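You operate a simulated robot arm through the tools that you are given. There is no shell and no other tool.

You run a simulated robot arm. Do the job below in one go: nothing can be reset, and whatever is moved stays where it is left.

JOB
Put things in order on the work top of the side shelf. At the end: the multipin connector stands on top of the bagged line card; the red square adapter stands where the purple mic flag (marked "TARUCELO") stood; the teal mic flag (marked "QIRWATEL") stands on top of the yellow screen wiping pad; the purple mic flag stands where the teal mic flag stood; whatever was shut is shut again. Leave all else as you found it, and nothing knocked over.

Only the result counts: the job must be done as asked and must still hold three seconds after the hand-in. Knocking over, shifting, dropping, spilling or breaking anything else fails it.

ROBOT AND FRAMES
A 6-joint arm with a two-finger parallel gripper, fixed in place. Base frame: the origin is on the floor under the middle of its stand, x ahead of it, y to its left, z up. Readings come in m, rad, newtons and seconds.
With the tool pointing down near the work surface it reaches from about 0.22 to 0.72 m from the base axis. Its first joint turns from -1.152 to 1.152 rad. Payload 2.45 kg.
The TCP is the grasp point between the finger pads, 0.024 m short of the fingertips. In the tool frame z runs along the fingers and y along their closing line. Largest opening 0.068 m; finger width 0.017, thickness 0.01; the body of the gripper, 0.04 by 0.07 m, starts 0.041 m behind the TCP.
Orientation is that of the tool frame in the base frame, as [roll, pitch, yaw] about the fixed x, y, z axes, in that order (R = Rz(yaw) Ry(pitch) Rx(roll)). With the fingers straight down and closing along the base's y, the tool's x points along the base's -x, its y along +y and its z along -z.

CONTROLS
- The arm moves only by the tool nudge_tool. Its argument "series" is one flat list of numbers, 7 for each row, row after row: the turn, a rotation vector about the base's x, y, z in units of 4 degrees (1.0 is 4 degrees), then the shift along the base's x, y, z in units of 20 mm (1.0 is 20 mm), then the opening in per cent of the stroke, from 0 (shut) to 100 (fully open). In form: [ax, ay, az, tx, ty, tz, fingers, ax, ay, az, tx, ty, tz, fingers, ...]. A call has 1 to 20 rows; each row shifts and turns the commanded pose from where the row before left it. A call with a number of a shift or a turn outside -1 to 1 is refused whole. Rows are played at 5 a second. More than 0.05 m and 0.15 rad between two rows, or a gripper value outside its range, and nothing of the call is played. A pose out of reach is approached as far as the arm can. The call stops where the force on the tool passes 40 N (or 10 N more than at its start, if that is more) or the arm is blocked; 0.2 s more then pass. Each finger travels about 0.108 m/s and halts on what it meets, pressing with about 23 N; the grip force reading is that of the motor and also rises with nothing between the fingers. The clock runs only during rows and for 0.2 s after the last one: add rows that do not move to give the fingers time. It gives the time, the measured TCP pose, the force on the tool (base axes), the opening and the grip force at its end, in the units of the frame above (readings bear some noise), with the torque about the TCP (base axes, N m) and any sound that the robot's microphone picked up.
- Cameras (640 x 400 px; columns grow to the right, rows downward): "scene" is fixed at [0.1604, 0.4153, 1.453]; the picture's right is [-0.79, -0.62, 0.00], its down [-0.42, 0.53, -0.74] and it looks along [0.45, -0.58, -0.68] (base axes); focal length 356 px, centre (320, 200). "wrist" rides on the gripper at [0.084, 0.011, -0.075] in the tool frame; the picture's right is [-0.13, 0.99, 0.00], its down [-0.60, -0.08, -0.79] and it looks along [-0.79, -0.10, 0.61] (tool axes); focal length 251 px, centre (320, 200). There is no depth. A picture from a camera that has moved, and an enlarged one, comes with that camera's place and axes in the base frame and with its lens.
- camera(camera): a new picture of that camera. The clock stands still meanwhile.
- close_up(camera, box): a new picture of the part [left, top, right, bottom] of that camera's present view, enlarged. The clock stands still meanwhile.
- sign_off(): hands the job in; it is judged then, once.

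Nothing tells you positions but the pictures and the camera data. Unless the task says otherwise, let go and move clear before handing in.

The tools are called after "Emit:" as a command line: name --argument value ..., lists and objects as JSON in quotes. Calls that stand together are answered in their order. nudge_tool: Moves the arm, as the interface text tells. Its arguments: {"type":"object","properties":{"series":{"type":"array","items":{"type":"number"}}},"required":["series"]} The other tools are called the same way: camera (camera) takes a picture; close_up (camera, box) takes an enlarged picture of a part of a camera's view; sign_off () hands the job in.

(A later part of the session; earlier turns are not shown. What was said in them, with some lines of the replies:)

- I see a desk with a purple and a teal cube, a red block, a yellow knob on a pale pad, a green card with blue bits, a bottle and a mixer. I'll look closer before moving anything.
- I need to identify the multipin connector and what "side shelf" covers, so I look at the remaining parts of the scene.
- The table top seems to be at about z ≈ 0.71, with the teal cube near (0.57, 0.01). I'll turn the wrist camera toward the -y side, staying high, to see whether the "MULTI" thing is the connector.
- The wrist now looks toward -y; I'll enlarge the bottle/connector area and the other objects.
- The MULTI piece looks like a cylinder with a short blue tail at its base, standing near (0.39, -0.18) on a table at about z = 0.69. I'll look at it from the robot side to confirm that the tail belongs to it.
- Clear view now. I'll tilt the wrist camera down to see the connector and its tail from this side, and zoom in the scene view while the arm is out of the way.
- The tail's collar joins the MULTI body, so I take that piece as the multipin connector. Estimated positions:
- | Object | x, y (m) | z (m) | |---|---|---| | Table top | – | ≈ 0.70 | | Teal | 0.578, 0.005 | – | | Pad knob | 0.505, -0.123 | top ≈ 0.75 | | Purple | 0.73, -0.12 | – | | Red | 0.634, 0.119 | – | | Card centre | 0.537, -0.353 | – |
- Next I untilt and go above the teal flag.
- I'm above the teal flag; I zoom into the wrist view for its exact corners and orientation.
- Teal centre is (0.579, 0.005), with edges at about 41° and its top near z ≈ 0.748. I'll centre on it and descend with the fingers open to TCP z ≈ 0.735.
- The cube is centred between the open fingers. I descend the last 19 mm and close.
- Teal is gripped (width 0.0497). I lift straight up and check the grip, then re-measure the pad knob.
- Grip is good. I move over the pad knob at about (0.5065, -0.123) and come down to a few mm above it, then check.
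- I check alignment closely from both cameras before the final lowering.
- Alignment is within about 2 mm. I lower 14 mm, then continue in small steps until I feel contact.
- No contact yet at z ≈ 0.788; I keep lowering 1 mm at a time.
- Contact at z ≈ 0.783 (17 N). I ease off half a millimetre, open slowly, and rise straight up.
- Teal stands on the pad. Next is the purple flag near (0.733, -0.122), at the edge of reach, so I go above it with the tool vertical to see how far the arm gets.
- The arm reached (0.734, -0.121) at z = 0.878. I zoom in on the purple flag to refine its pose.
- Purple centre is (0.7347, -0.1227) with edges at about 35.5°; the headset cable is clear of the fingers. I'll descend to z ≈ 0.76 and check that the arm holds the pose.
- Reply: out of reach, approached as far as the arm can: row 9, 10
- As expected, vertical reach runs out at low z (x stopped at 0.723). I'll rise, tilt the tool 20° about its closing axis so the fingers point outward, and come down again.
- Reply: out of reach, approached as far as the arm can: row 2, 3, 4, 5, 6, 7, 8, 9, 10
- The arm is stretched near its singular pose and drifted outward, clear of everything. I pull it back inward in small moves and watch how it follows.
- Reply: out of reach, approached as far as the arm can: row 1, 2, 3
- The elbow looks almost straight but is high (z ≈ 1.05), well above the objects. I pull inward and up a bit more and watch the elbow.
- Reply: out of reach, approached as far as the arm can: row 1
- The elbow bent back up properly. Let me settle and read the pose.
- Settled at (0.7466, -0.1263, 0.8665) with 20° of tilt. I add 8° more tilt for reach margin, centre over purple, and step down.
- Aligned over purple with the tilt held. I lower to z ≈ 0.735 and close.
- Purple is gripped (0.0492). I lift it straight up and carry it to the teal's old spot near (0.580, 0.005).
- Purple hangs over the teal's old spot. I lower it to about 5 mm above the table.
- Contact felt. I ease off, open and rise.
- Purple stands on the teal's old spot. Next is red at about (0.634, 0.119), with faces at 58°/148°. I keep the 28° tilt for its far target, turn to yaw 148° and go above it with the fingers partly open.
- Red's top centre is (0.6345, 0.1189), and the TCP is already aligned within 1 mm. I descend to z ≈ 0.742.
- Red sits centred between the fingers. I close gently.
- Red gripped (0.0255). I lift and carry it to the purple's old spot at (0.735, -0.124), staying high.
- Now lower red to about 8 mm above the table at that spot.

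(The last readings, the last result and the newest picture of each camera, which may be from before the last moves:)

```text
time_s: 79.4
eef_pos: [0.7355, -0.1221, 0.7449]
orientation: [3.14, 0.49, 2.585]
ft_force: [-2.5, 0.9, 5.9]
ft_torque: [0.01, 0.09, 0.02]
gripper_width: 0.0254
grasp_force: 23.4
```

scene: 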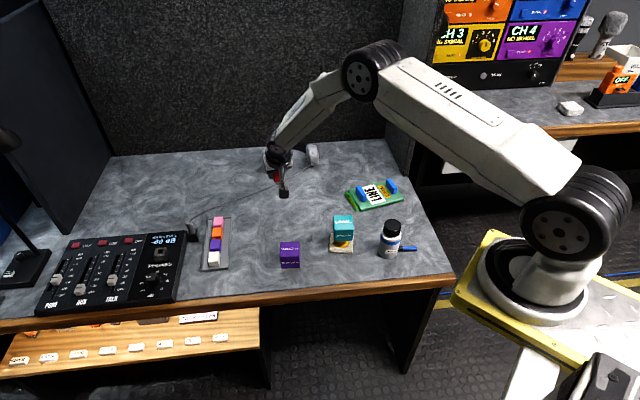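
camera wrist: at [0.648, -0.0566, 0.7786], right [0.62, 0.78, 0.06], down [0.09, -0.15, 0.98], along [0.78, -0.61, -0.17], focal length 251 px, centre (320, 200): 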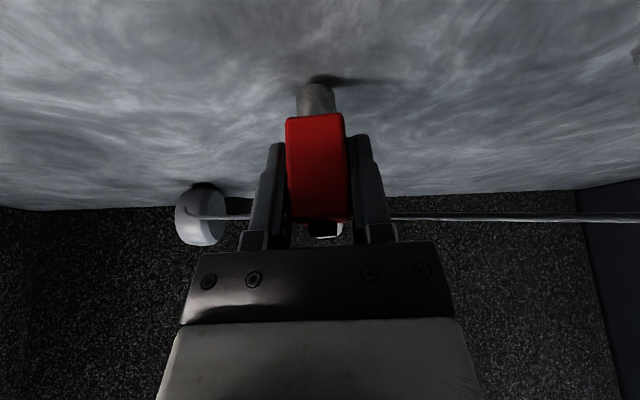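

Light contact (6 N). I open slowly so the adapter isn't disturbed, then rise straight up.

Emit:
nudge_tool --series '[0, 0, 0, 0, 0, 0, 39, 0, 0, 0, 0, 0, 0, 42, 0, 0, 0, 0, 0, 0, 46, 0, 0, 0, 0, 0, 0, 52, 0, 0, 0, 0, 0, 0, 60, 0, 0, 0, 0, 0, 0, 70, 0, 0, 0, 0, 0, 0, 70]'

Emit:
camera --camera "wrist"

```text
time_s: 81.0
eef_pos: [0.7352, -0.1234, 0.7439]
orientation: [-3.141, 0.489, 2.583]
ft_force: [0.1, -0.2, 0.3]
ft_torque: [0.0, 0.02, 0.01]
gripper_width: 0.0477
grasp_force: 0.1
```

```text
taken
camera wrist: at [0.6477, -0.0566, 0.7703], right [0.62, 0.78, 0.06], down [0.09, -0.15, 0.98], along [0.78, -0.61, -0.17], focal length 251 px, centre (320, 200)
```

wrist: 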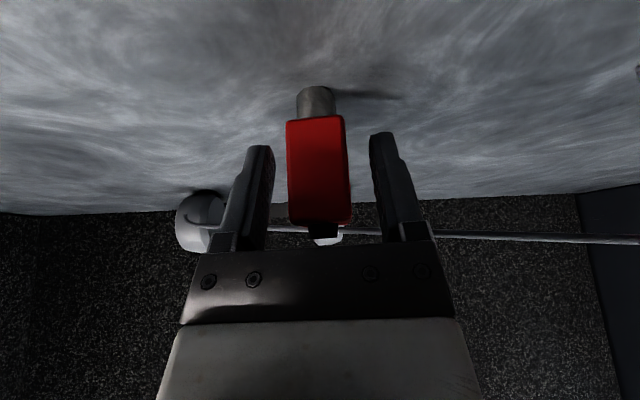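

Red stands on its own. I rise straight up and then draw back toward the base.

Emit:
nudge_tool --series '[0, 0, 0, 0, 0, 0.3, 70, 0, 0, 0, 0, 0, 0.5, 70, 0, 0, 0, 0, 0, 0.6, 70, 0, 0, 0, 0, 0, 0.7, 70, 0, 0, 0, 0, 0, 0.7, 70, 0, 0, 0, 0, 0, 0.7, 70, 0, 0, 0, 0, 0, 0.7, 70, 0, 0, 0, 0, 0, 0.7, 70, 0, 0, 0, 0, 0, 0.7, 70, 0, 0, 0, 0, 0, 0, 70]'

Emit:
close_up --camera "scene" --box '[200, 140, 440, 290]'

```text
time_s: 83.2
eef_pos: [0.7352, -0.1229, 0.8546]
orientation: [3.141, 0.487, 2.583]
ft_force: [-0.3, 0.4, -0.2]
ft_torque: [0.0, 0.01, -0.01]
gripper_width: 0.0475
grasp_force: 0.0
```

```text
2.67 times, centred on (320, 215) of scene
camera zoom: at [0.1603, 0.4153, 1.453], right [-0.79, -0.62, 0.0], down [-0.42, 0.53, -0.74], along [0.45, -0.58, -0.68], focal length 949 px, centre (320, 160)
```

zoom: 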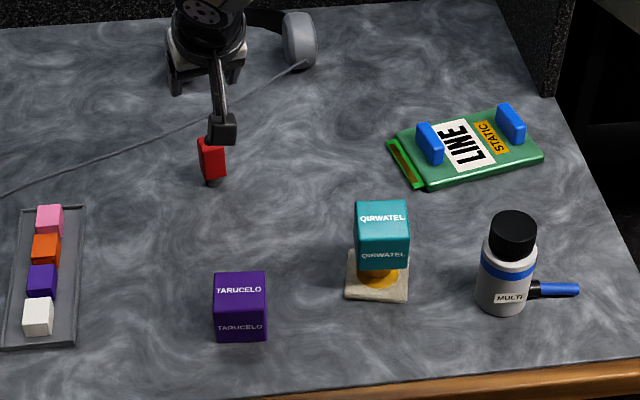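

Red stands upright on the purple's old spot, and purple and teal look right. Last comes the connector: I straighten the tool, draw back and go above it at about (0.394, -0.179).

Emit:
nudge_tool --series '[0.53, 0.848, 0, -0.9, 0, 0.5, 70, 0.53, 0.848, 0, -0.9, 0, 0.5, 70, 0.53, 0.848, 0, -0.9, 0, 0.5, 70, 0.53, 0.848, 0, -0.9, 0, 0.5, 70, 0.53, 0.848, 0, -0.9, 0, 0.5, 70, 0.53, 0.848, 0, -0.9, 0, 0.5, 70, 0.53, 0.848, 0, -0.9, 0, 0.5, 70, 0, 0, -0.343, -0.896, -0.233, 0, 100, 0, 0, -0.343, -0.896, -0.233, 0, 100, 0, 0, -0.343, -0.896, -0.233, 0, 100, 0, 0, -0.343, -0.896, -0.233, 0, 100, 0, 0, -0.343, -0.896, -0.233, 0, 100, 0, 0, -0.343, -0.896, -0.233, 0, 100, 0, 0, -0.343, -0.896, -0.233, 0, 100, 0, 0, -0.343, -0.896, -0.233, 0, 100, 0, 0, -0.343, -0.896, -0.233, 0, 100, 0, 0, -0.343, -0.896, -0.233, 0, 100, 0, 0, -0.343, -0.896, -0.233, 0, 100, 0, 0, -0.343, -0.896, -0.233, 0, 100, 0, 0, 0, 0, 0, 0, 100]'

Emit:
camera --camera "wrist"

Emit:
camera --camera "scene"

```text
time_s: 87.4
eef_pos: [0.3941, -0.1798, 0.9252]
orientation: [-3.14, -0.001, 2.297]
ft_force: [-0.2, 0.2, 0.0]
ft_torque: [-0.03, -0.01, 0.0]
gripper_width: 0.0681
grasp_force: 0.1
```

```text
taken
camera wrist: at [0.3459, -0.1101, 1.0009], right [0.83, 0.56, 0.0], down [0.34, -0.5, 0.79], along [0.45, -0.66, -0.61], focal length 251 px, centre (320, 200)
```

wrist: 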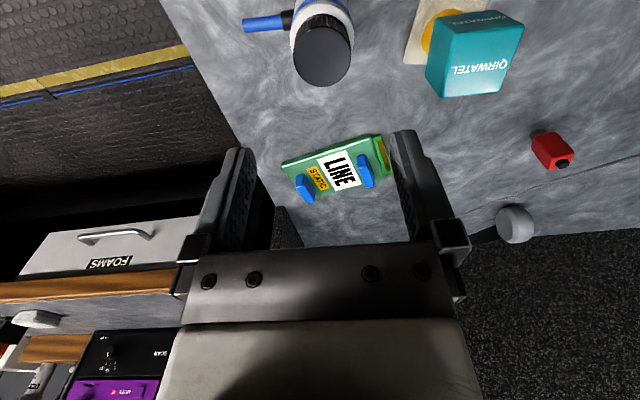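

```text
taken
```

scene: 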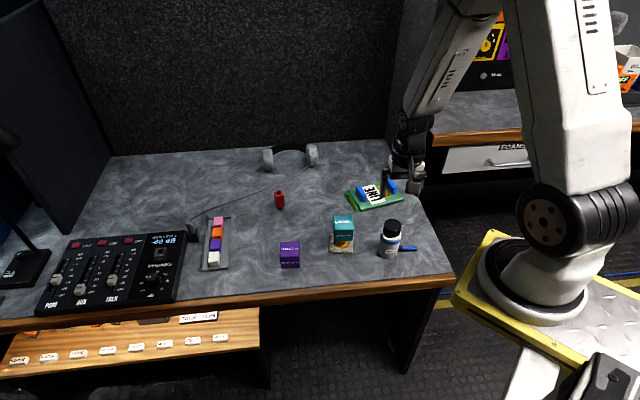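

I'm above the connector. Let me zoom on it, on the card, and on the other placed objects.

Emit:
close_up --camera "wrist" --box '[230, 0, 390, 100]'

Emit:
close_up --camera "wrist" --box '[260, 120, 410, 210]'

Emit:
close_up --camera "scene" --box '[370, 200, 430, 265]'

Emit:
close_up --camera "scene" --box '[240, 160, 360, 280]'

```text
4.00 times, centred on (310, 50) of wrist
camera zoom: at [0.3459, -0.1101, 1.0009], right [0.83, 0.56, 0.0], down [0.34, -0.5, 0.79], along [0.45, -0.66, -0.61], focal length 1006 px, centre (360, 800)
```

zoom: 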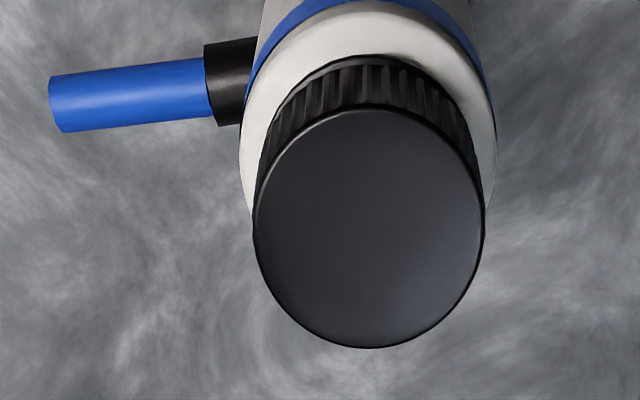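

```text
4.27 times, centred on (335, 165) of wrist
camera zoom: at [0.3459, -0.1101, 1.0009], right [0.83, 0.56, 0.0], down [0.34, -0.5, 0.79], along [0.45, -0.66, -0.61], focal length 1073 px, centre (256, 349)
```

zoom: 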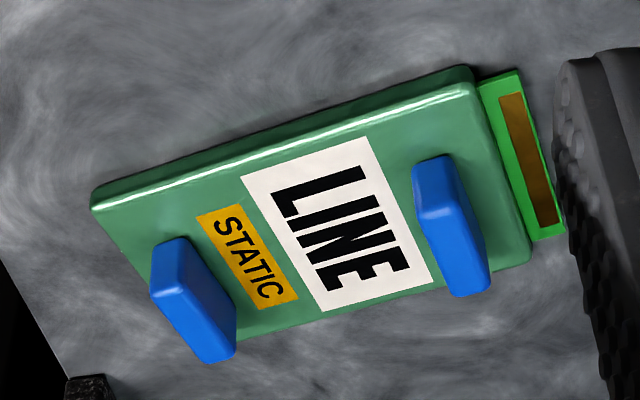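

```text
6.15 times, centred on (400, 232) of scene
camera zoom: at [0.1603, 0.4153, 1.453], right [-0.79, -0.62, 0.0], down [-0.42, 0.53, -0.74], along [0.45, -0.58, -0.68], focal length 2189 px, centre (-172, 0)
```

zoom: 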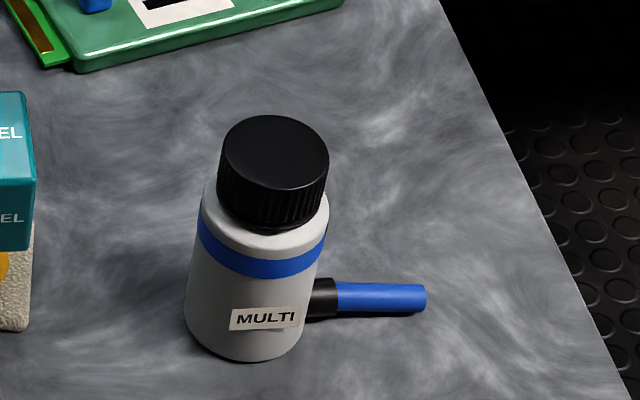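

```text
3.33 times, centred on (300, 220) of scene
camera zoom: at [0.1603, 0.4153, 1.453], right [-0.79, -0.62, 0.0], down [-0.42, 0.53, -0.74], along [0.45, -0.58, -0.68], focal length 1186 px, centre (387, 133)
```

zoom: 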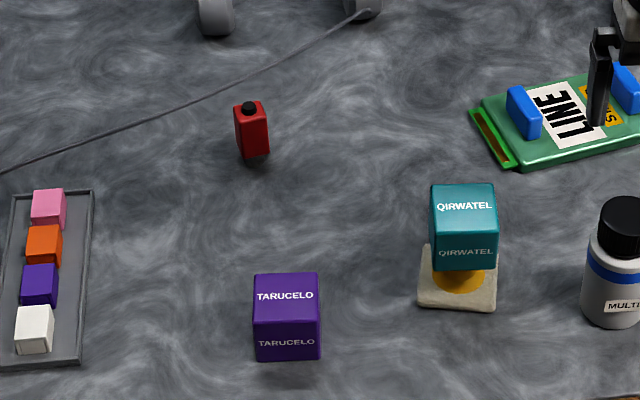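

Emit:
close_up --camera "wrist" --box '[340, 140, 390, 195]'

Emit:
close_up --camera "wrist" --box '[275, 160, 345, 210]'

Emit:
close_up --camera "scene" --box '[340, 165, 410, 215]'

```text
7.27 times, centred on (365, 168) of wrist
camera zoom: at [0.3459, -0.1101, 1.0009], right [0.83, 0.56, 0.0], down [0.34, -0.5, 0.79], along [0.45, -0.66, -0.61], focal length 1829 px, centre (-7, 436)
```

zoom: 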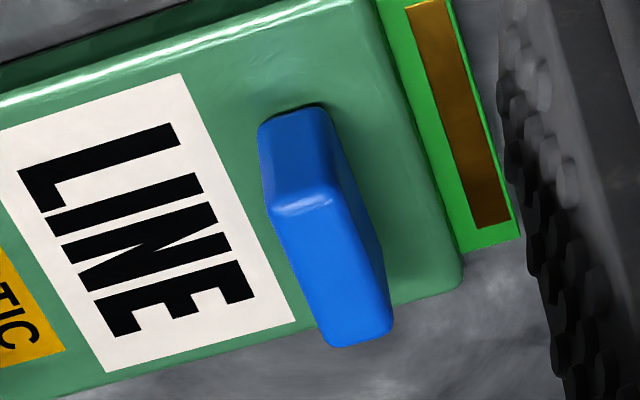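

```text
8.00 times, centred on (310, 185) of wrist
camera zoom: at [0.3459, -0.1101, 1.0009], right [0.83, 0.56, 0.0], down [0.34, -0.5, 0.79], along [0.45, -0.66, -0.61], focal length 2012 px, centre (400, 320)
```

zoom: 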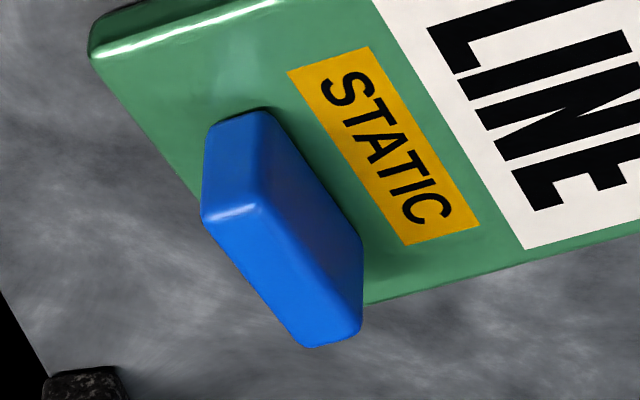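

```text
8.00 times, centred on (375, 190) of scene
camera zoom: at [0.1603, 0.4153, 1.453], right [-0.79, -0.62, 0.0], down [-0.42, 0.53, -0.74], along [0.45, -0.58, -0.68], focal length 2846 px, centre (-120, 280)
```

zoom: 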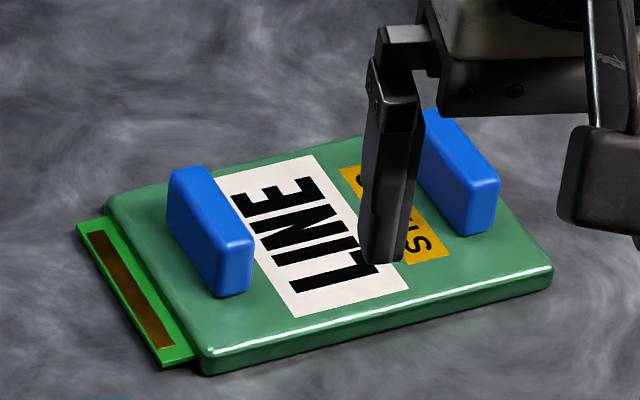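

The connector axis is at (0.3945, -0.1785), with its cap (Ø ≈ 0.043) spanning z ≈ 0.781–0.805. The tail, at 221°, floats a few mm off the table, so it is part of the connector. On the card, the gap between the handles is about 92 mm, centred at (0.538, -0.351). I descend to grip the cap.

Emit:
nudge_tool --series '[0, 0, 0, 0.02, 0.06, -0.6, 100, 0, 0, 0, 0, 0, -0.6, 100, 0, 0, 0, 0, 0, -0.6, 100, 0, 0, 0, 0, 0, -0.6, 100, 0, 0, 0, 0, 0, -0.6, 100, 0, 0, 0, 0, 0, -0.6, 100, 0, 0, 0, 0, 0, -0.6, 100, 0, 0, 0, 0, 0, 0, 100]'

Emit:
camera --camera "wrist"

Emit:
close_up --camera "scene" --box '[350, 170, 450, 270]'

```text
time_s: 89.2
eef_pos: [0.394, -0.1783, 0.8414]
orientation: [3.14, 0.001, 2.296]
ft_force: [0.6, 0.2, -0.7]
ft_torque: [-0.01, -0.03, 0.01]
gripper_width: 0.068
grasp_force: 0.1
```

```text
taken
camera wrist: at [0.3465, -0.1089, 0.9166], right [0.83, 0.56, 0.0], down [0.34, -0.5, 0.79], along [0.45, -0.66, -0.61], focal length 251 px, centre (320, 200)
```

wrist: 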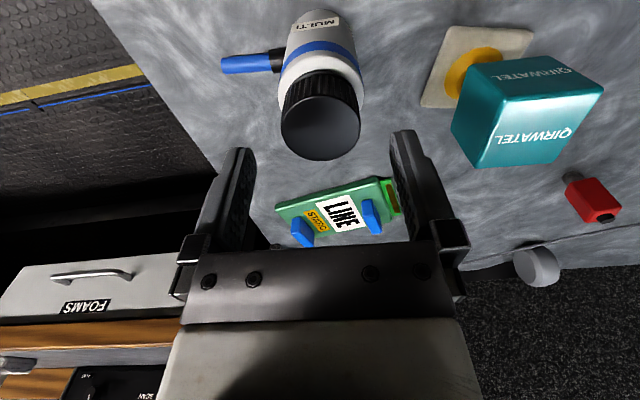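

```text
4.00 times, centred on (400, 220) of scene
camera zoom: at [0.1604, 0.4153, 1.453], right [-0.79, -0.62, 0.0], down [-0.42, 0.53, -0.74], along [0.45, -0.58, -0.68], focal length 1423 px, centre (0, 120)
```

zoom: 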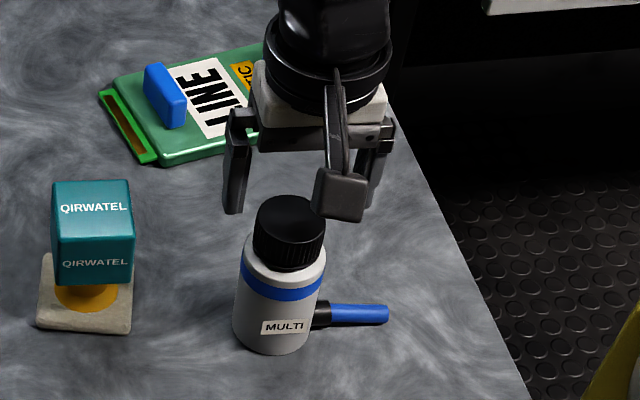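

Emit:
close_up --camera "wrist" --box '[260, 60, 390, 170]'

```text
3.64 times, centred on (325, 115) of wrist
camera zoom: at [0.3465, -0.1089, 0.9166], right [0.83, 0.56, 0.0], down [0.34, -0.5, 0.79], along [0.45, -0.66, -0.61], focal length 914 px, centre (302, 509)
```

zoom: 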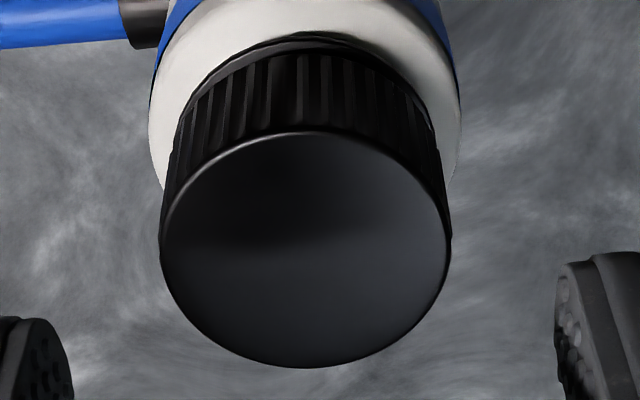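

Cap is centred laterally and about 2 mm ahead. I correct that, descend to z ≈ 0.808 and close on the cap.

Emit:
nudge_tool --series '[0, 0, 0, 0.055, -0.08, -0.4, 100, 0, 0, 0, 0, 0, -0.4, 100, 0, 0, 0, 0, 0, -0.4, 100, 0, 0, 0, 0, 0, -0.4, 100, 0, 0, 0, 0, 0, -0.07, 100, 0, 0, 0, 0, 0, 0, 100]'

Emit:
camera --camera "wrist"

Emit:
close_up --camera "scene" --box '[360, 190, 440, 265]'

```text
time_s: 90.6
eef_pos: [0.3943, -0.1807, 0.8082]
orientation: [-3.141, 0.001, 2.296]
ft_force: [0.7, -0.1, -0.1]
ft_torque: [0.04, 0.0, 0.0]
gripper_width: 0.0679
grasp_force: 0.1
```

```text
taken
camera wrist: at [0.3471, -0.1105, 0.8829], right [0.83, 0.56, 0.0], down [0.34, -0.5, 0.79], along [0.45, -0.66, -0.61], focal length 251 px, centre (320, 200)
```

wrist: 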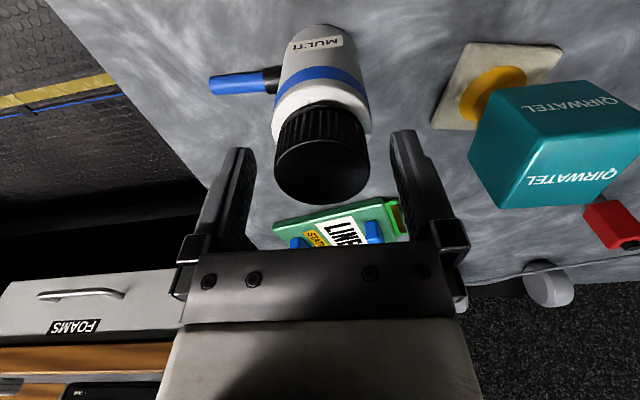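

```text
5.33 times, centred on (400, 228) of scene
camera zoom: at [0.1604, 0.4153, 1.453], right [-0.79, -0.62, 0.0], down [-0.42, 0.53, -0.74], along [0.45, -0.58, -0.68], focal length 1897 px, centre (-107, 53)
```

zoom: 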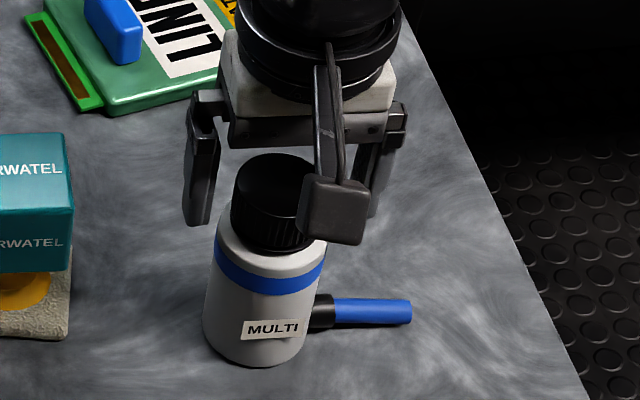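

Emit:
nudge_tool --series '[0, 0, 0, 0, 0, 0, 80, 0, 0, 0, 0, 0, 0, 70, 0, 0, 0, 0, 0, 0, 64, 0, 0, 0, 0, 0, 0, 40, 0, 0, 0, 0, 0, 0, 0, 0, 0, 0, 0, 0, 0, 0, 0, 0, 0, 0, 0, 0, 0]'

Emit:
camera --camera "wrist"

Emit:
close_up --camera "scene" --box '[360, 190, 440, 265]'

```text
time_s: 92.2
eef_pos: [0.3946, -0.1803, 0.8072]
orientation: [-3.141, 0.002, 2.297]
ft_force: [0.4, 1.6, -0.2]
ft_torque: [0.05, -0.09, -0.01]
gripper_width: 0.0465
grasp_force: 22.6
```

```text
taken
camera wrist: at [0.3472, -0.1106, 0.883], right [0.83, 0.56, 0.0], down [0.34, -0.5, 0.79], along [0.45, -0.66, -0.61], focal length 251 px, centre (320, 200)
```

wrist: 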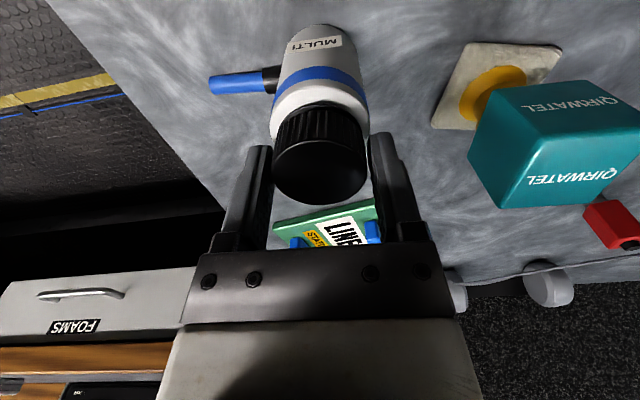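

```text
5.33 times, centred on (400, 228) of scene
camera zoom: at [0.1604, 0.4153, 1.453], right [-0.79, -0.62, 0.0], down [-0.42, 0.53, -0.74], along [0.45, -0.58, -0.68], focal length 1897 px, centre (-107, 53)
```

zoom: 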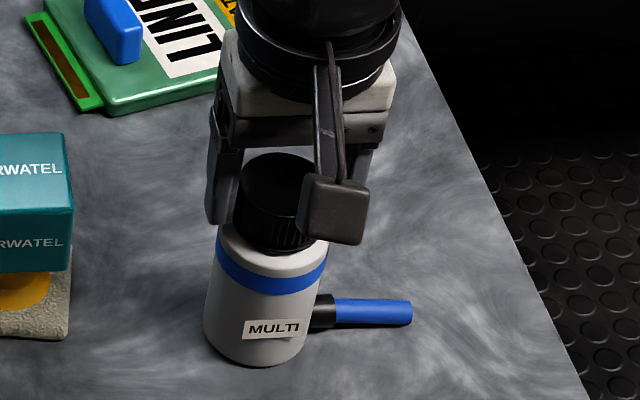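

Gripped the cap (0.0465). I lift 2 cm and check that the whole connector, tail included, comes up straight.

Emit:
nudge_tool --series '[0, 0, 0, 0, 0, 0.2, 0, 0, 0, 0, 0, 0, 0.3, 0, 0, 0, 0, 0, 0, 0.5, 0, 0, 0, 0, 0, 0, 0, 0]'

Emit:
close_up --camera "scene" --box '[360, 180, 440, 265]'

Emit:
camera --camera "wrist"

```text
time_s: 93.2
eef_pos: [0.3951, -0.1806, 0.828]
orientation: [-3.141, 0.001, 2.295]
ft_force: [0.4, 0.4, -2.4]
ft_torque: [-0.01, -0.05, 0.01]
gripper_width: 0.0465
grasp_force: 22.8
```

```text
4.71 times, centred on (400, 222) of scene
camera zoom: at [0.1604, 0.4152, 1.453], right [-0.79, -0.62, 0.0], down [-0.42, 0.53, -0.74], along [0.45, -0.58, -0.68], focal length 1674 px, centre (-56, 94)
```

zoom: 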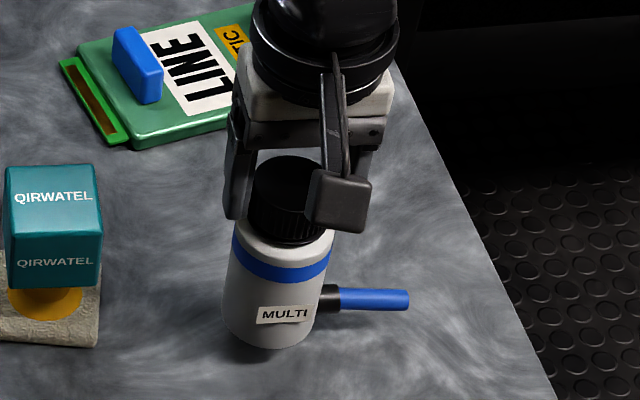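

```text
taken
camera wrist: at [0.3473, -0.1106, 0.903], right [0.83, 0.56, 0.0], down [0.34, -0.5, 0.79], along [0.44, -0.66, -0.61], focal length 251 px, centre (320, 200)
```

wrist: 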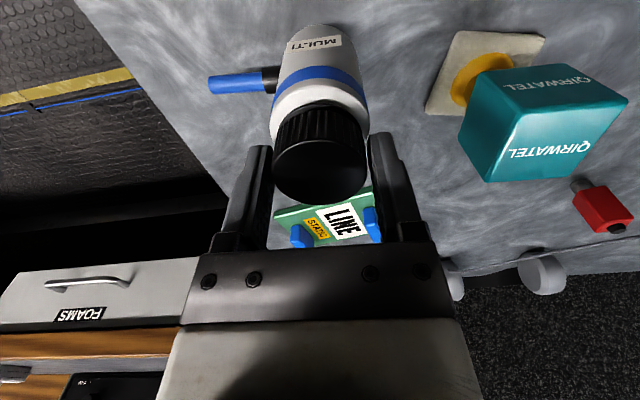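

The tail lifts with the body and hangs upright, so it's one piece. I lift higher and carry it toward the card while turning -74° so that the tail lies between the handles.

Emit:
nudge_tool --series '[0, 0, 0, 0, 0, 0.8, 0, 0, 0, 0, 0, 0, 0.9, 0, 0, 0, 0, 0, 0, 0.9, 0, 0, 0, 0, 0, 0, 0.9, 0, 0, 0, -0.974, 0.376, -0.449, 0, 0, 0, 0, -0.974, 0.376, -0.449, 0, 0, 0, 0, -0.974, 0.376, -0.449, 0, 0, 0, 0, -0.974, 0.376, -0.449, 0, 0, 0, 0, -0.974, 0.376, -0.449, 0, 0, 0, 0, -0.974, 0.376, -0.449, 0, 0, 0, 0, -0.974, 0.376, -0.449, 0, 0, 0, 0, -0.974, 0.376, -0.449, 0, 0, 0, 0, -0.974, 0.376, -0.449, 0, 0, 0, 0, -0.974, 0.376, -0.449, 0, 0, 0, 0, 0, 0, 0, 0, 0]'

Emit:
camera --camera "scene"

```text
time_s: 96.4
eef_pos: [0.4698, -0.271, 0.8979]
orientation: [-3.141, 0.0, 1.615]
ft_force: [-0.3, 0.1, -2.6]
ft_torque: [0.02, -0.03, 0.0]
gripper_width: 0.0463
grasp_force: 22.5
```

```text
taken
```

scene: 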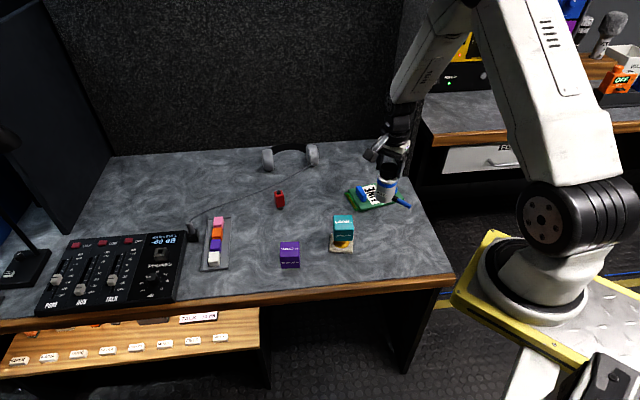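

Emit:
nudge_tool --series '[0, 0, -0.974, 0.376, -0.449, 0, 0, 0, 0, -0.974, 0.376, -0.449, 0, 0, 0, 0, -0.974, 0.376, -0.449, 0, 0, 0, 0, -0.974, 0.376, -0.449, 0, 0, 0, 0, -0.974, 0.376, -0.449, 0, 0, 0, 0, -0.974, 0.376, -0.449, 0, 0, 0, 0, -0.974, 0.376, -0.449, 0, 0, 0, 0, -0.974, 0.376, -0.449, 0, 0, 0, 0, -0.974, 0.376, -0.449, 0, 0, 0, 0, 0, 0, 0, 0, 0]'

Emit:
camera --camera "scene"

Emit:
camera --camera "wrist"

Emit:
close_up --camera "scene" --box '[330, 130, 430, 220]'

```text
time_s: 98.6
eef_pos: [0.5389, -0.3511, 0.8969]
orientation: [-3.141, -0.002, 1.001]
ft_force: [-0.4, 0.2, -2.6]
ft_torque: [0.0, 0.0, 0.03]
gripper_width: 0.0463
grasp_force: 23.3
```

```text
taken
```

scene: 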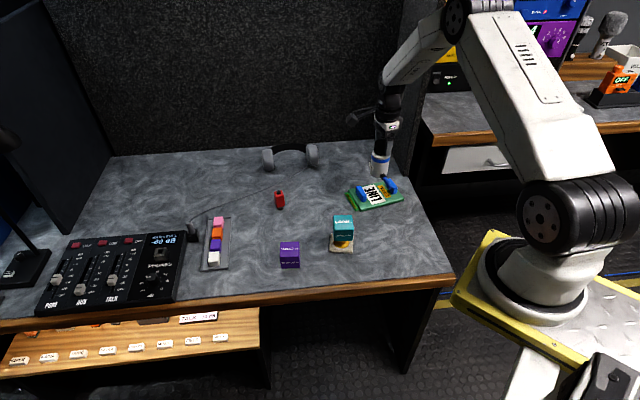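

```text
taken
camera wrist: at [0.5924, -0.2873, 0.9735], right [0.77, -0.64, 0.0], down [-0.39, -0.47, 0.79], along [-0.51, -0.61, -0.61], focal length 251 px, centre (320, 200)
```

wrist: 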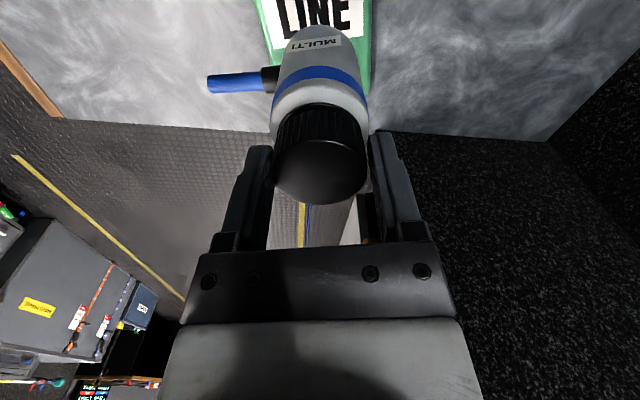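

```text
4.44 times, centred on (380, 175) of scene
camera zoom: at [0.1604, 0.4152, 1.453], right [-0.79, -0.62, 0.0], down [-0.42, 0.53, -0.74], along [0.45, -0.58, -0.68], focal length 1581 px, centre (53, 311)
```

zoom: 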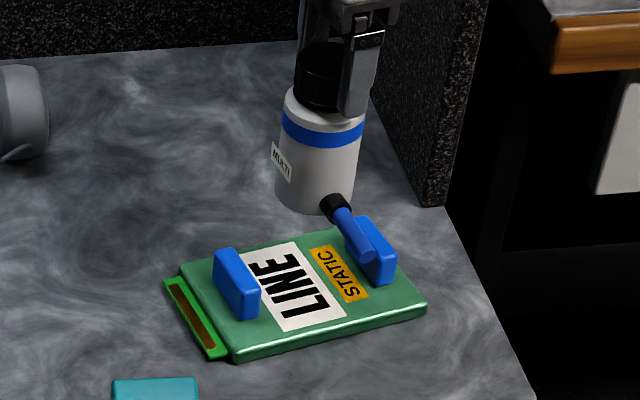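

The connector hangs over the card with its tail parallel to the handles. I lower to just above the card and check.

Emit:
nudge_tool --series '[0, 0, 0, -0.03, 0, -0.5, 0, 0, 0, 0, 0, 0, -0.5, 0, 0, 0, 0, 0, 0, -0.5, 0, 0, 0, 0, 0, 0, -0.5, 0, 0, 0, 0, 0, 0, -0.4, 0, 0, 0, 0, 0, 0, -0.3, 0, 0, 0, 0, 0, 0, 0, 0]'

Emit:
close_up --camera "scene" --box '[330, 140, 430, 220]'

Emit:
camera --camera "wrist"

```text
time_s: 100.2
eef_pos: [0.5373, -0.3513, 0.8428]
orientation: [-3.141, 0.0, 1.002]
ft_force: [-0.5, 0.1, -3.4]
ft_torque: [-0.03, -0.01, -0.05]
gripper_width: 0.0465
grasp_force: 23.1
```

```text
5.00 times, centred on (380, 180) of scene
camera zoom: at [0.1604, 0.4152, 1.453], right [-0.79, -0.62, 0.0], down [-0.42, 0.53, -0.74], along [0.45, -0.58, -0.68], focal length 1779 px, centre (20, 300)
```

zoom: 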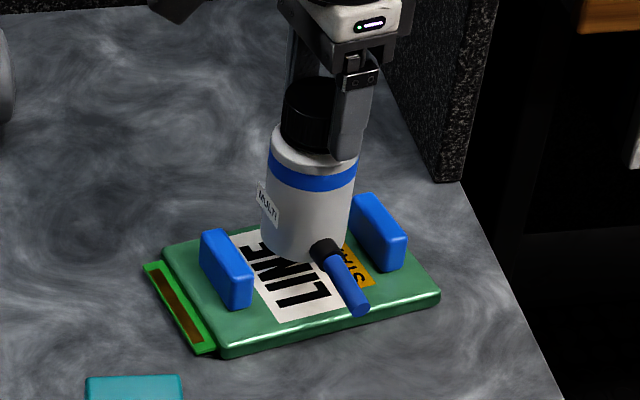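

```text
taken
camera wrist: at [0.5918, -0.2868, 0.9194], right [0.77, -0.64, 0.0], down [-0.39, -0.47, 0.79], along [-0.51, -0.61, -0.61], focal length 251 px, centre (320, 200)
```

wrist: 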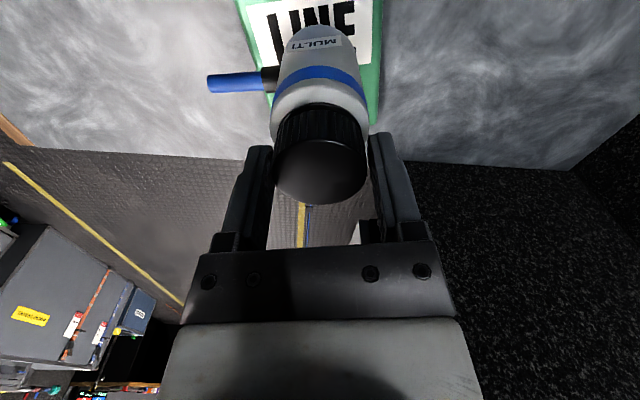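

Between the handles with clearance on both sides. I continue lowering.

Emit:
nudge_tool --series '[0, 0, 0, 0, 0, -0.25, 0, 0, 0, 0, 0, 0, -0.25, 0, 0, 0, 0, 0, 0, -0.2, 0, 0, 0, 0, 0, 0, 0, 0]'

Emit:
close_up --camera "scene" --box '[330, 140, 430, 220]'

```text
time_s: 101.2
eef_pos: [0.5384, -0.3519, 0.8302]
orientation: [3.141, -0.001, 1.002]
ft_force: [-0.1, -0.3, -1.6]
ft_torque: [-0.02, -0.03, -0.03]
gripper_width: 0.0461
grasp_force: 23.4
```

```text
5.00 times, centred on (380, 180) of scene
camera zoom: at [0.1604, 0.4152, 1.453], right [-0.79, -0.62, 0.0], down [-0.42, 0.53, -0.74], along [0.45, -0.58, -0.68], focal length 1779 px, centre (20, 300)
```

zoom: 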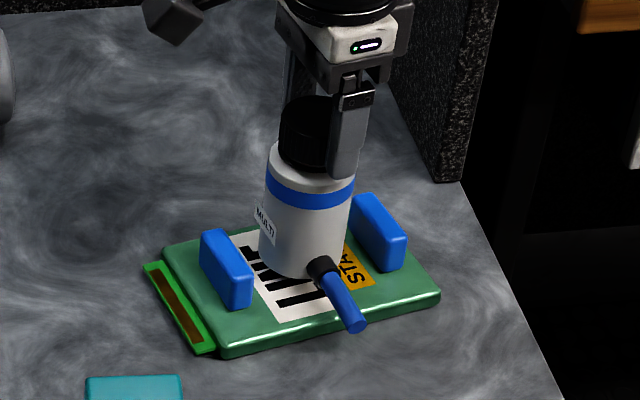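

Emit:
nudge_tool --series '[0, 0, 0, 0, 0, -0.1, 0, 0, 0, 0, 0, 0, -0.1, 0, 0, 0, 0, 0, 0, 0, 0]'

Emit:
nudge_tool --series '[0, 0, 0, 0, 0, -0.05, 0, 0, 0, 0, 0, 0, -0.05, 0, 0, 0, 0, 0, 0, 0, 0]'

Emit:
nudge_tool --series '[0, 0, 0, 0, 0, -0.05, 0, 0, 0, 0, 0, 0, 0, 0]'

```text
time_s: 102.0
eef_pos: [0.5378, -0.3512, 0.8251]
orientation: [3.141, 0.0, 1.0]
ft_force: [0.0, 0.1, -2.6]
ft_torque: [-0.03, 0.03, 0.02]
gripper_width: 0.0463
grasp_force: 23.2
```

```text
time_s: 102.8
eef_pos: [0.5375, -0.3519, 0.8237]
orientation: [3.141, 0.001, 1.003]
ft_force: [0.9, -0.2, -3.0]
ft_torque: [-0.03, 0.01, -0.01]
gripper_width: 0.0465
grasp_force: 23.2
```

```text
time_s: 103.4
eef_pos: [0.5387, -0.3504, 0.8221]
orientation: [-3.139, -0.001, 1.002]
ft_force: [0.0, 0.4, -2.6]
ft_torque: [-0.01, 0.0, 0.0]
gripper_width: 0.0463
grasp_force: 22.5
```

Emit:
nudge_tool --series '[0, 0, 0, 0, 0, -0.05, 0, 0, 0, 0, 0, 0, 0, 0]'

Emit:
nudge_tool --series '[0, 0, 0, 0, 0, -0.05, 0, 0, 0, 0, 0, 0, 0, 0]'

Emit:
nudge_tool --series '[0, 0, 0, 0, 0, -0.05, 0, 0, 0, 0, 0, 0, 0, 0]'

Emit:
close_up --camera "scene" --box '[330, 140, 430, 220]'

```text
time_s: 104.0
eef_pos: [0.5382, -0.3511, 0.8225]
orientation: [3.141, 0.0, 1.001]
ft_force: [-1.0, 0.3, -0.9]
ft_torque: [0.01, 0.02, 0.01]
gripper_width: 0.0463
grasp_force: 23.2
```

```text
time_s: 104.6
eef_pos: [0.5377, -0.3513, 0.8217]
orientation: [3.139, 0.0, 1.002]
ft_force: [-1.6, 1.6, 3.8]
ft_torque: [0.11, 0.17, -0.02]
gripper_width: 0.0463
grasp_force: 22.5
```

```text
time_s: 105.2
eef_pos: [0.5375, -0.3516, 0.8204]
orientation: [3.139, -0.002, 1.001]
ft_force: [-3.3, 3.6, 14.9]
ft_torque: [0.25, 0.25, -0.02]
gripper_width: 0.0464
grasp_force: 23.5
```

```text
5.00 times, centred on (380, 180) of scene
camera zoom: at [0.16, 0.4155, 1.453], right [-0.79, -0.62, 0.0], down [-0.42, 0.53, -0.74], along [0.45, -0.58, -0.68], focal length 1779 px, centre (20, 300)
```

zoom: 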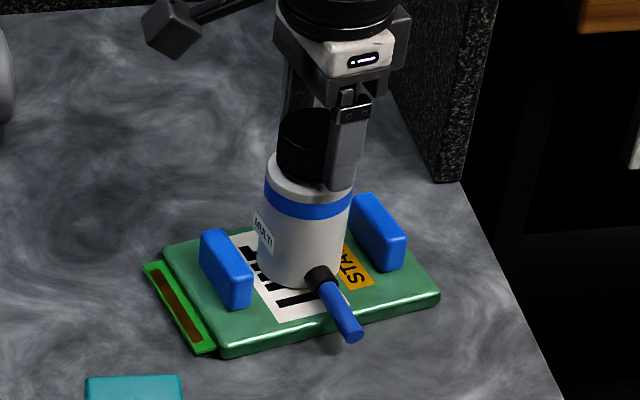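

Seated on the card (about 15 N). I ease off slightly, open slowly, and rise straight up.

Emit:
nudge_tool --series '[0, 0, 0, 0, 0, 0.03, 0, 0, 0, 0, 0, 0, 0, 70, 0, 0, 0, 0, 0, 0, 74, 0, 0, 0, 0, 0, 0, 80, 0, 0, 0, 0, 0, 0, 90, 0, 0, 0, 0, 0, 0, 100, 0, 0, 0, 0, 0, 0, 100]'

Emit:
camera --camera "wrist"

Emit:
close_up --camera "scene" --box '[330, 140, 430, 220]'

```text
time_s: 106.8
eef_pos: [0.5375, -0.3519, 0.8207]
orientation: [-3.141, -0.001, 1.002]
ft_force: [-0.3, -0.3, -0.1]
ft_torque: [-0.04, -0.01, -0.02]
gripper_width: 0.068
grasp_force: 0.1
```

```text
taken
camera wrist: at [0.5919, -0.2867, 0.8959], right [0.77, -0.64, 0.0], down [-0.39, -0.47, 0.79], along [-0.51, -0.61, -0.61], focal length 251 px, centre (320, 200)
```

wrist: 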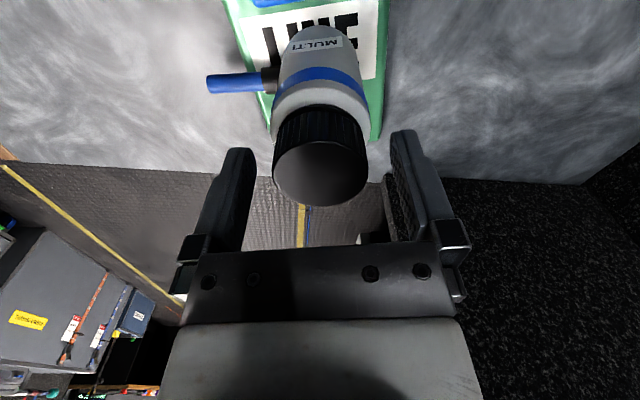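

```text
5.00 times, centred on (380, 180) of scene
camera zoom: at [0.1604, 0.4153, 1.453], right [-0.79, -0.62, 0.0], down [-0.42, 0.53, -0.74], along [0.45, -0.58, -0.68], focal length 1779 px, centre (20, 300)
```

zoom: 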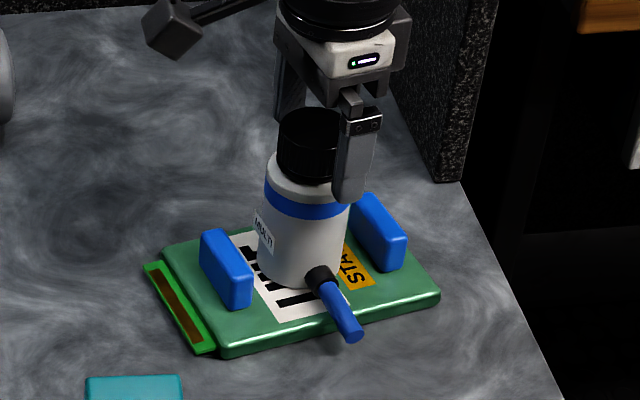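

The connector stands free on the card. I rise well clear and draw back to inspect everything.

Emit:
nudge_tool --series '[0, 0, 0, 0, 0, 0.3, 100, 0, 0, 0, 0, 0, 0.6, 100, 0, 0, 0, 0, 0, 0.9, 100, 0, 0, 0, 0, 0, 0.9, 100, 0, 0, 0, 0, 0, 0.9, 100, 0, 0, 0, 0, 0, 0.9, 100, 0, 0, 0, 0, 0, 0.9, 100, 0, 0, 0, 0, 0, 0.9, 100, 0, 0, 0.8, -0.7, 0.6, 0.4, 100, 0, 0, 0.8, -0.7, 0.6, 0.4, 100, 0, 0, 0.8, -0.7, 0.6, 0.4, 100, 0, 0, 0.8, -0.7, 0.6, 0.4, 100, 0, 0, 0.8, -0.7, 0.6, 0.2, 100, 0, 0, 0.8, -0.7, 0.6, 0, 100, 0, 0, 0.8, -0.7, 0.6, 0, 100, 0, 0, 0.8, -0.7, 0.6, 0, 100, 0, 0, 0.8, -0.7, 0.5, 0, 100, 0, 0, 0.8, -0.7, 0.5, 0, 100, 0, 0, 0.8, -0.7, 0.5, 0, 100, 0, 0, 0, 0, 0, 0, 100]'

Emit:
camera --camera "scene"

Emit:
camera --camera "wrist"

Emit:
close_up --camera "scene" --box '[190, 150, 330, 290]'

Emit:
close_up --camera "scene" --box '[310, 140, 430, 260]'

```text
time_s: 111.0
eef_pos: [0.3828, -0.2258, 0.9823]
orientation: [3.139, -0.001, 1.618]
ft_force: [-0.4, -0.4, 0.2]
ft_torque: [0.01, 0.01, -0.01]
gripper_width: 0.068
grasp_force: 0.0
```

```text
taken
```

scene: 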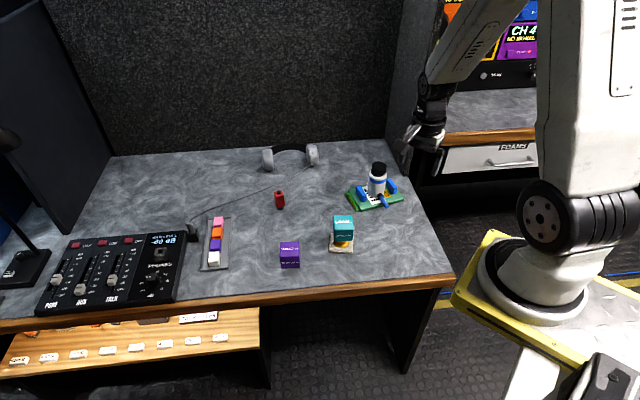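

```text
taken
camera wrist: at [0.3899, -0.1412, 1.0573], right [1.0, -0.08, 0.0], down [-0.05, -0.61, 0.79], along [-0.07, -0.79, -0.61], focal length 251 px, centre (320, 200)
```

wrist: 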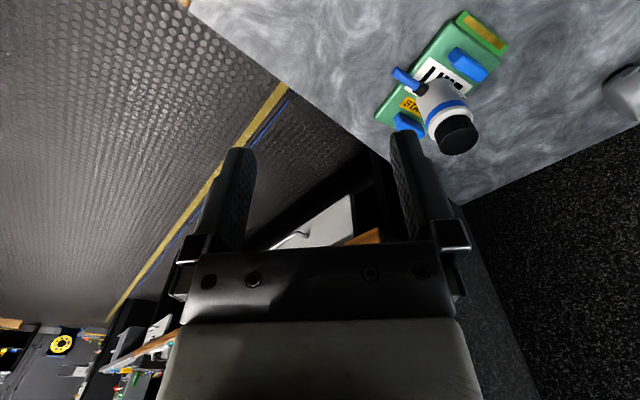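

```text
2.86 times, centred on (260, 220) of scene
camera zoom: at [0.1603, 0.4153, 1.453], right [-0.79, -0.62, 0.0], down [-0.42, 0.53, -0.74], along [0.45, -0.58, -0.68], focal length 1016 px, centre (491, 143)
```

zoom: 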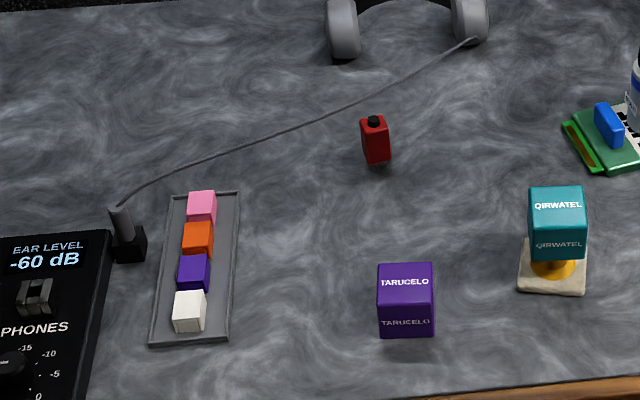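

```text
3.33 times, centred on (370, 200) of scene
camera zoom: at [0.1603, 0.4153, 1.453], right [-0.79, -0.62, 0.0], down [-0.42, 0.53, -0.74], along [0.45, -0.58, -0.68], focal length 1186 px, centre (153, 200)
```

zoom: 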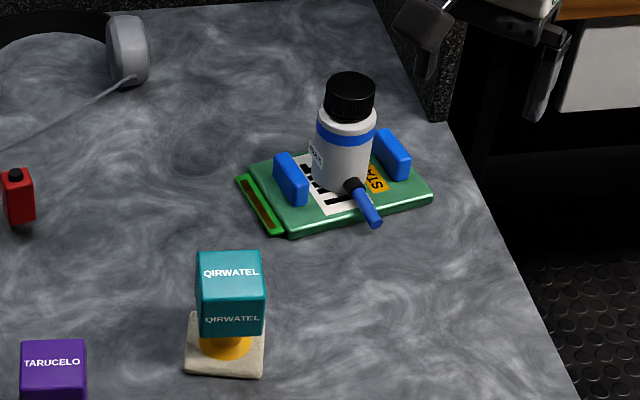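

Everything looks in place. I wait a couple of seconds and take one last look to confirm that nothing is moving.

Emit:
nudge_tool --series '[0, 0, 0, -0.5, 0.3, 0.3, 100, 0, 0, 0, -0.5, 0.3, 0.3, 100, 0, 0, 0, 0, 0, 0, 100, 0, 0, 0, 0, 0, 0, 100, 0, 0, 0, 0, 0, 0, 100, 0, 0, 0, 0, 0, 0, 100, 0, 0, 0, 0, 0, 0, 100, 0, 0, 0, 0, 0, 0, 100, 0, 0, 0, 0, 0, 0, 100, 0, 0, 0, 0, 0, 0, 100, 0, 0, 0, 0, 0, 0, 100, 0, 0, 0, 0, 0, 0, 100, 0, 0, 0, 0, 0, 0, 100, 0, 0, 0, 0, 0, 0, 100, 0, 0, 0, 0, 0, 0, 100]'

Emit:
close_up --camera "scene" --box '[180, 130, 440, 290]'

Emit:
close_up --camera "wrist" --box '[360, 0, 520, 170]'

```text
time_s: 114.2
eef_pos: [0.3631, -0.2142, 0.9944]
orientation: [-3.141, -0.001, 1.617]
ft_force: [0.5, 0.7, 0.0]
ft_torque: [0.03, -0.01, -0.01]
gripper_width: 0.0679
grasp_force: 0.0
```

```text
2.46 times, centred on (310, 210) of scene
camera zoom: at [0.1604, 0.4153, 1.453], right [-0.79, -0.62, 0.0], down [-0.42, 0.53, -0.74], along [0.45, -0.58, -0.68], focal length 876 px, centre (345, 175)
```

zoom: 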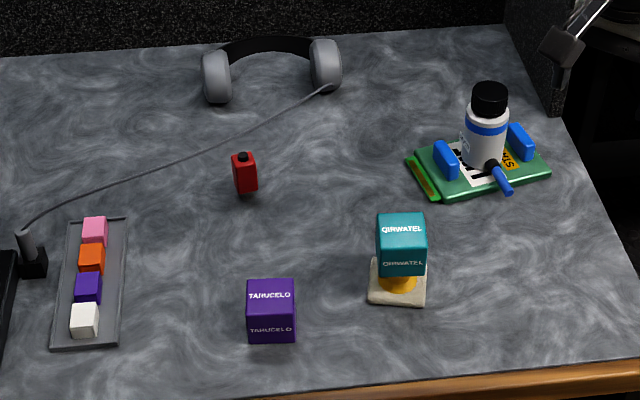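

```text
2.35 times, centred on (440, 85) of wrist
camera zoom: at [0.3704, -0.1287, 1.0696], right [1.0, -0.08, 0.0], down [-0.05, -0.61, 0.79], along [-0.07, -0.79, -0.61], focal length 592 px, centre (38, 471)
```

zoom: 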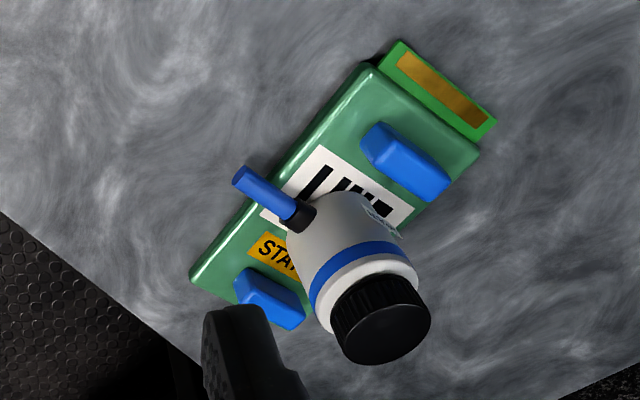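

The connector stands on the card, teal on the wiping pad, purple on the teal's old spot and red on the purple's old spot. Nothing else looks disturbed, the drawer is still shut and the arm is clear, so I hand in.

Emit:
sign_off

```text
The job is handed in.
```

I've handed the job in with all four pieces where you asked. A check about three seconds after the arm drew back showed everything standing still and upright.

- **Multipin connector:** it stands on the bagged line card, between the two blue handles. I took the white "MULTI" cylinder with the blue tail to be this piece, and the tail lifted with it as one part.
- **Red square adapter:** it stands where the purple mic flag stood, within a few millimetres by my measurements.
- **Teal mic flag:** it stands on the knob of the yellow wiping pad.
- **Purple mic flag:** it stands where the teal one stood and lines up with it in the scene picture.

I opened nothing, so the "FOAMS" drawer stayed shut throughout. Nothing was knocked over, and nothing else on the work top looked moved. The gripper is open and clear of the work top.
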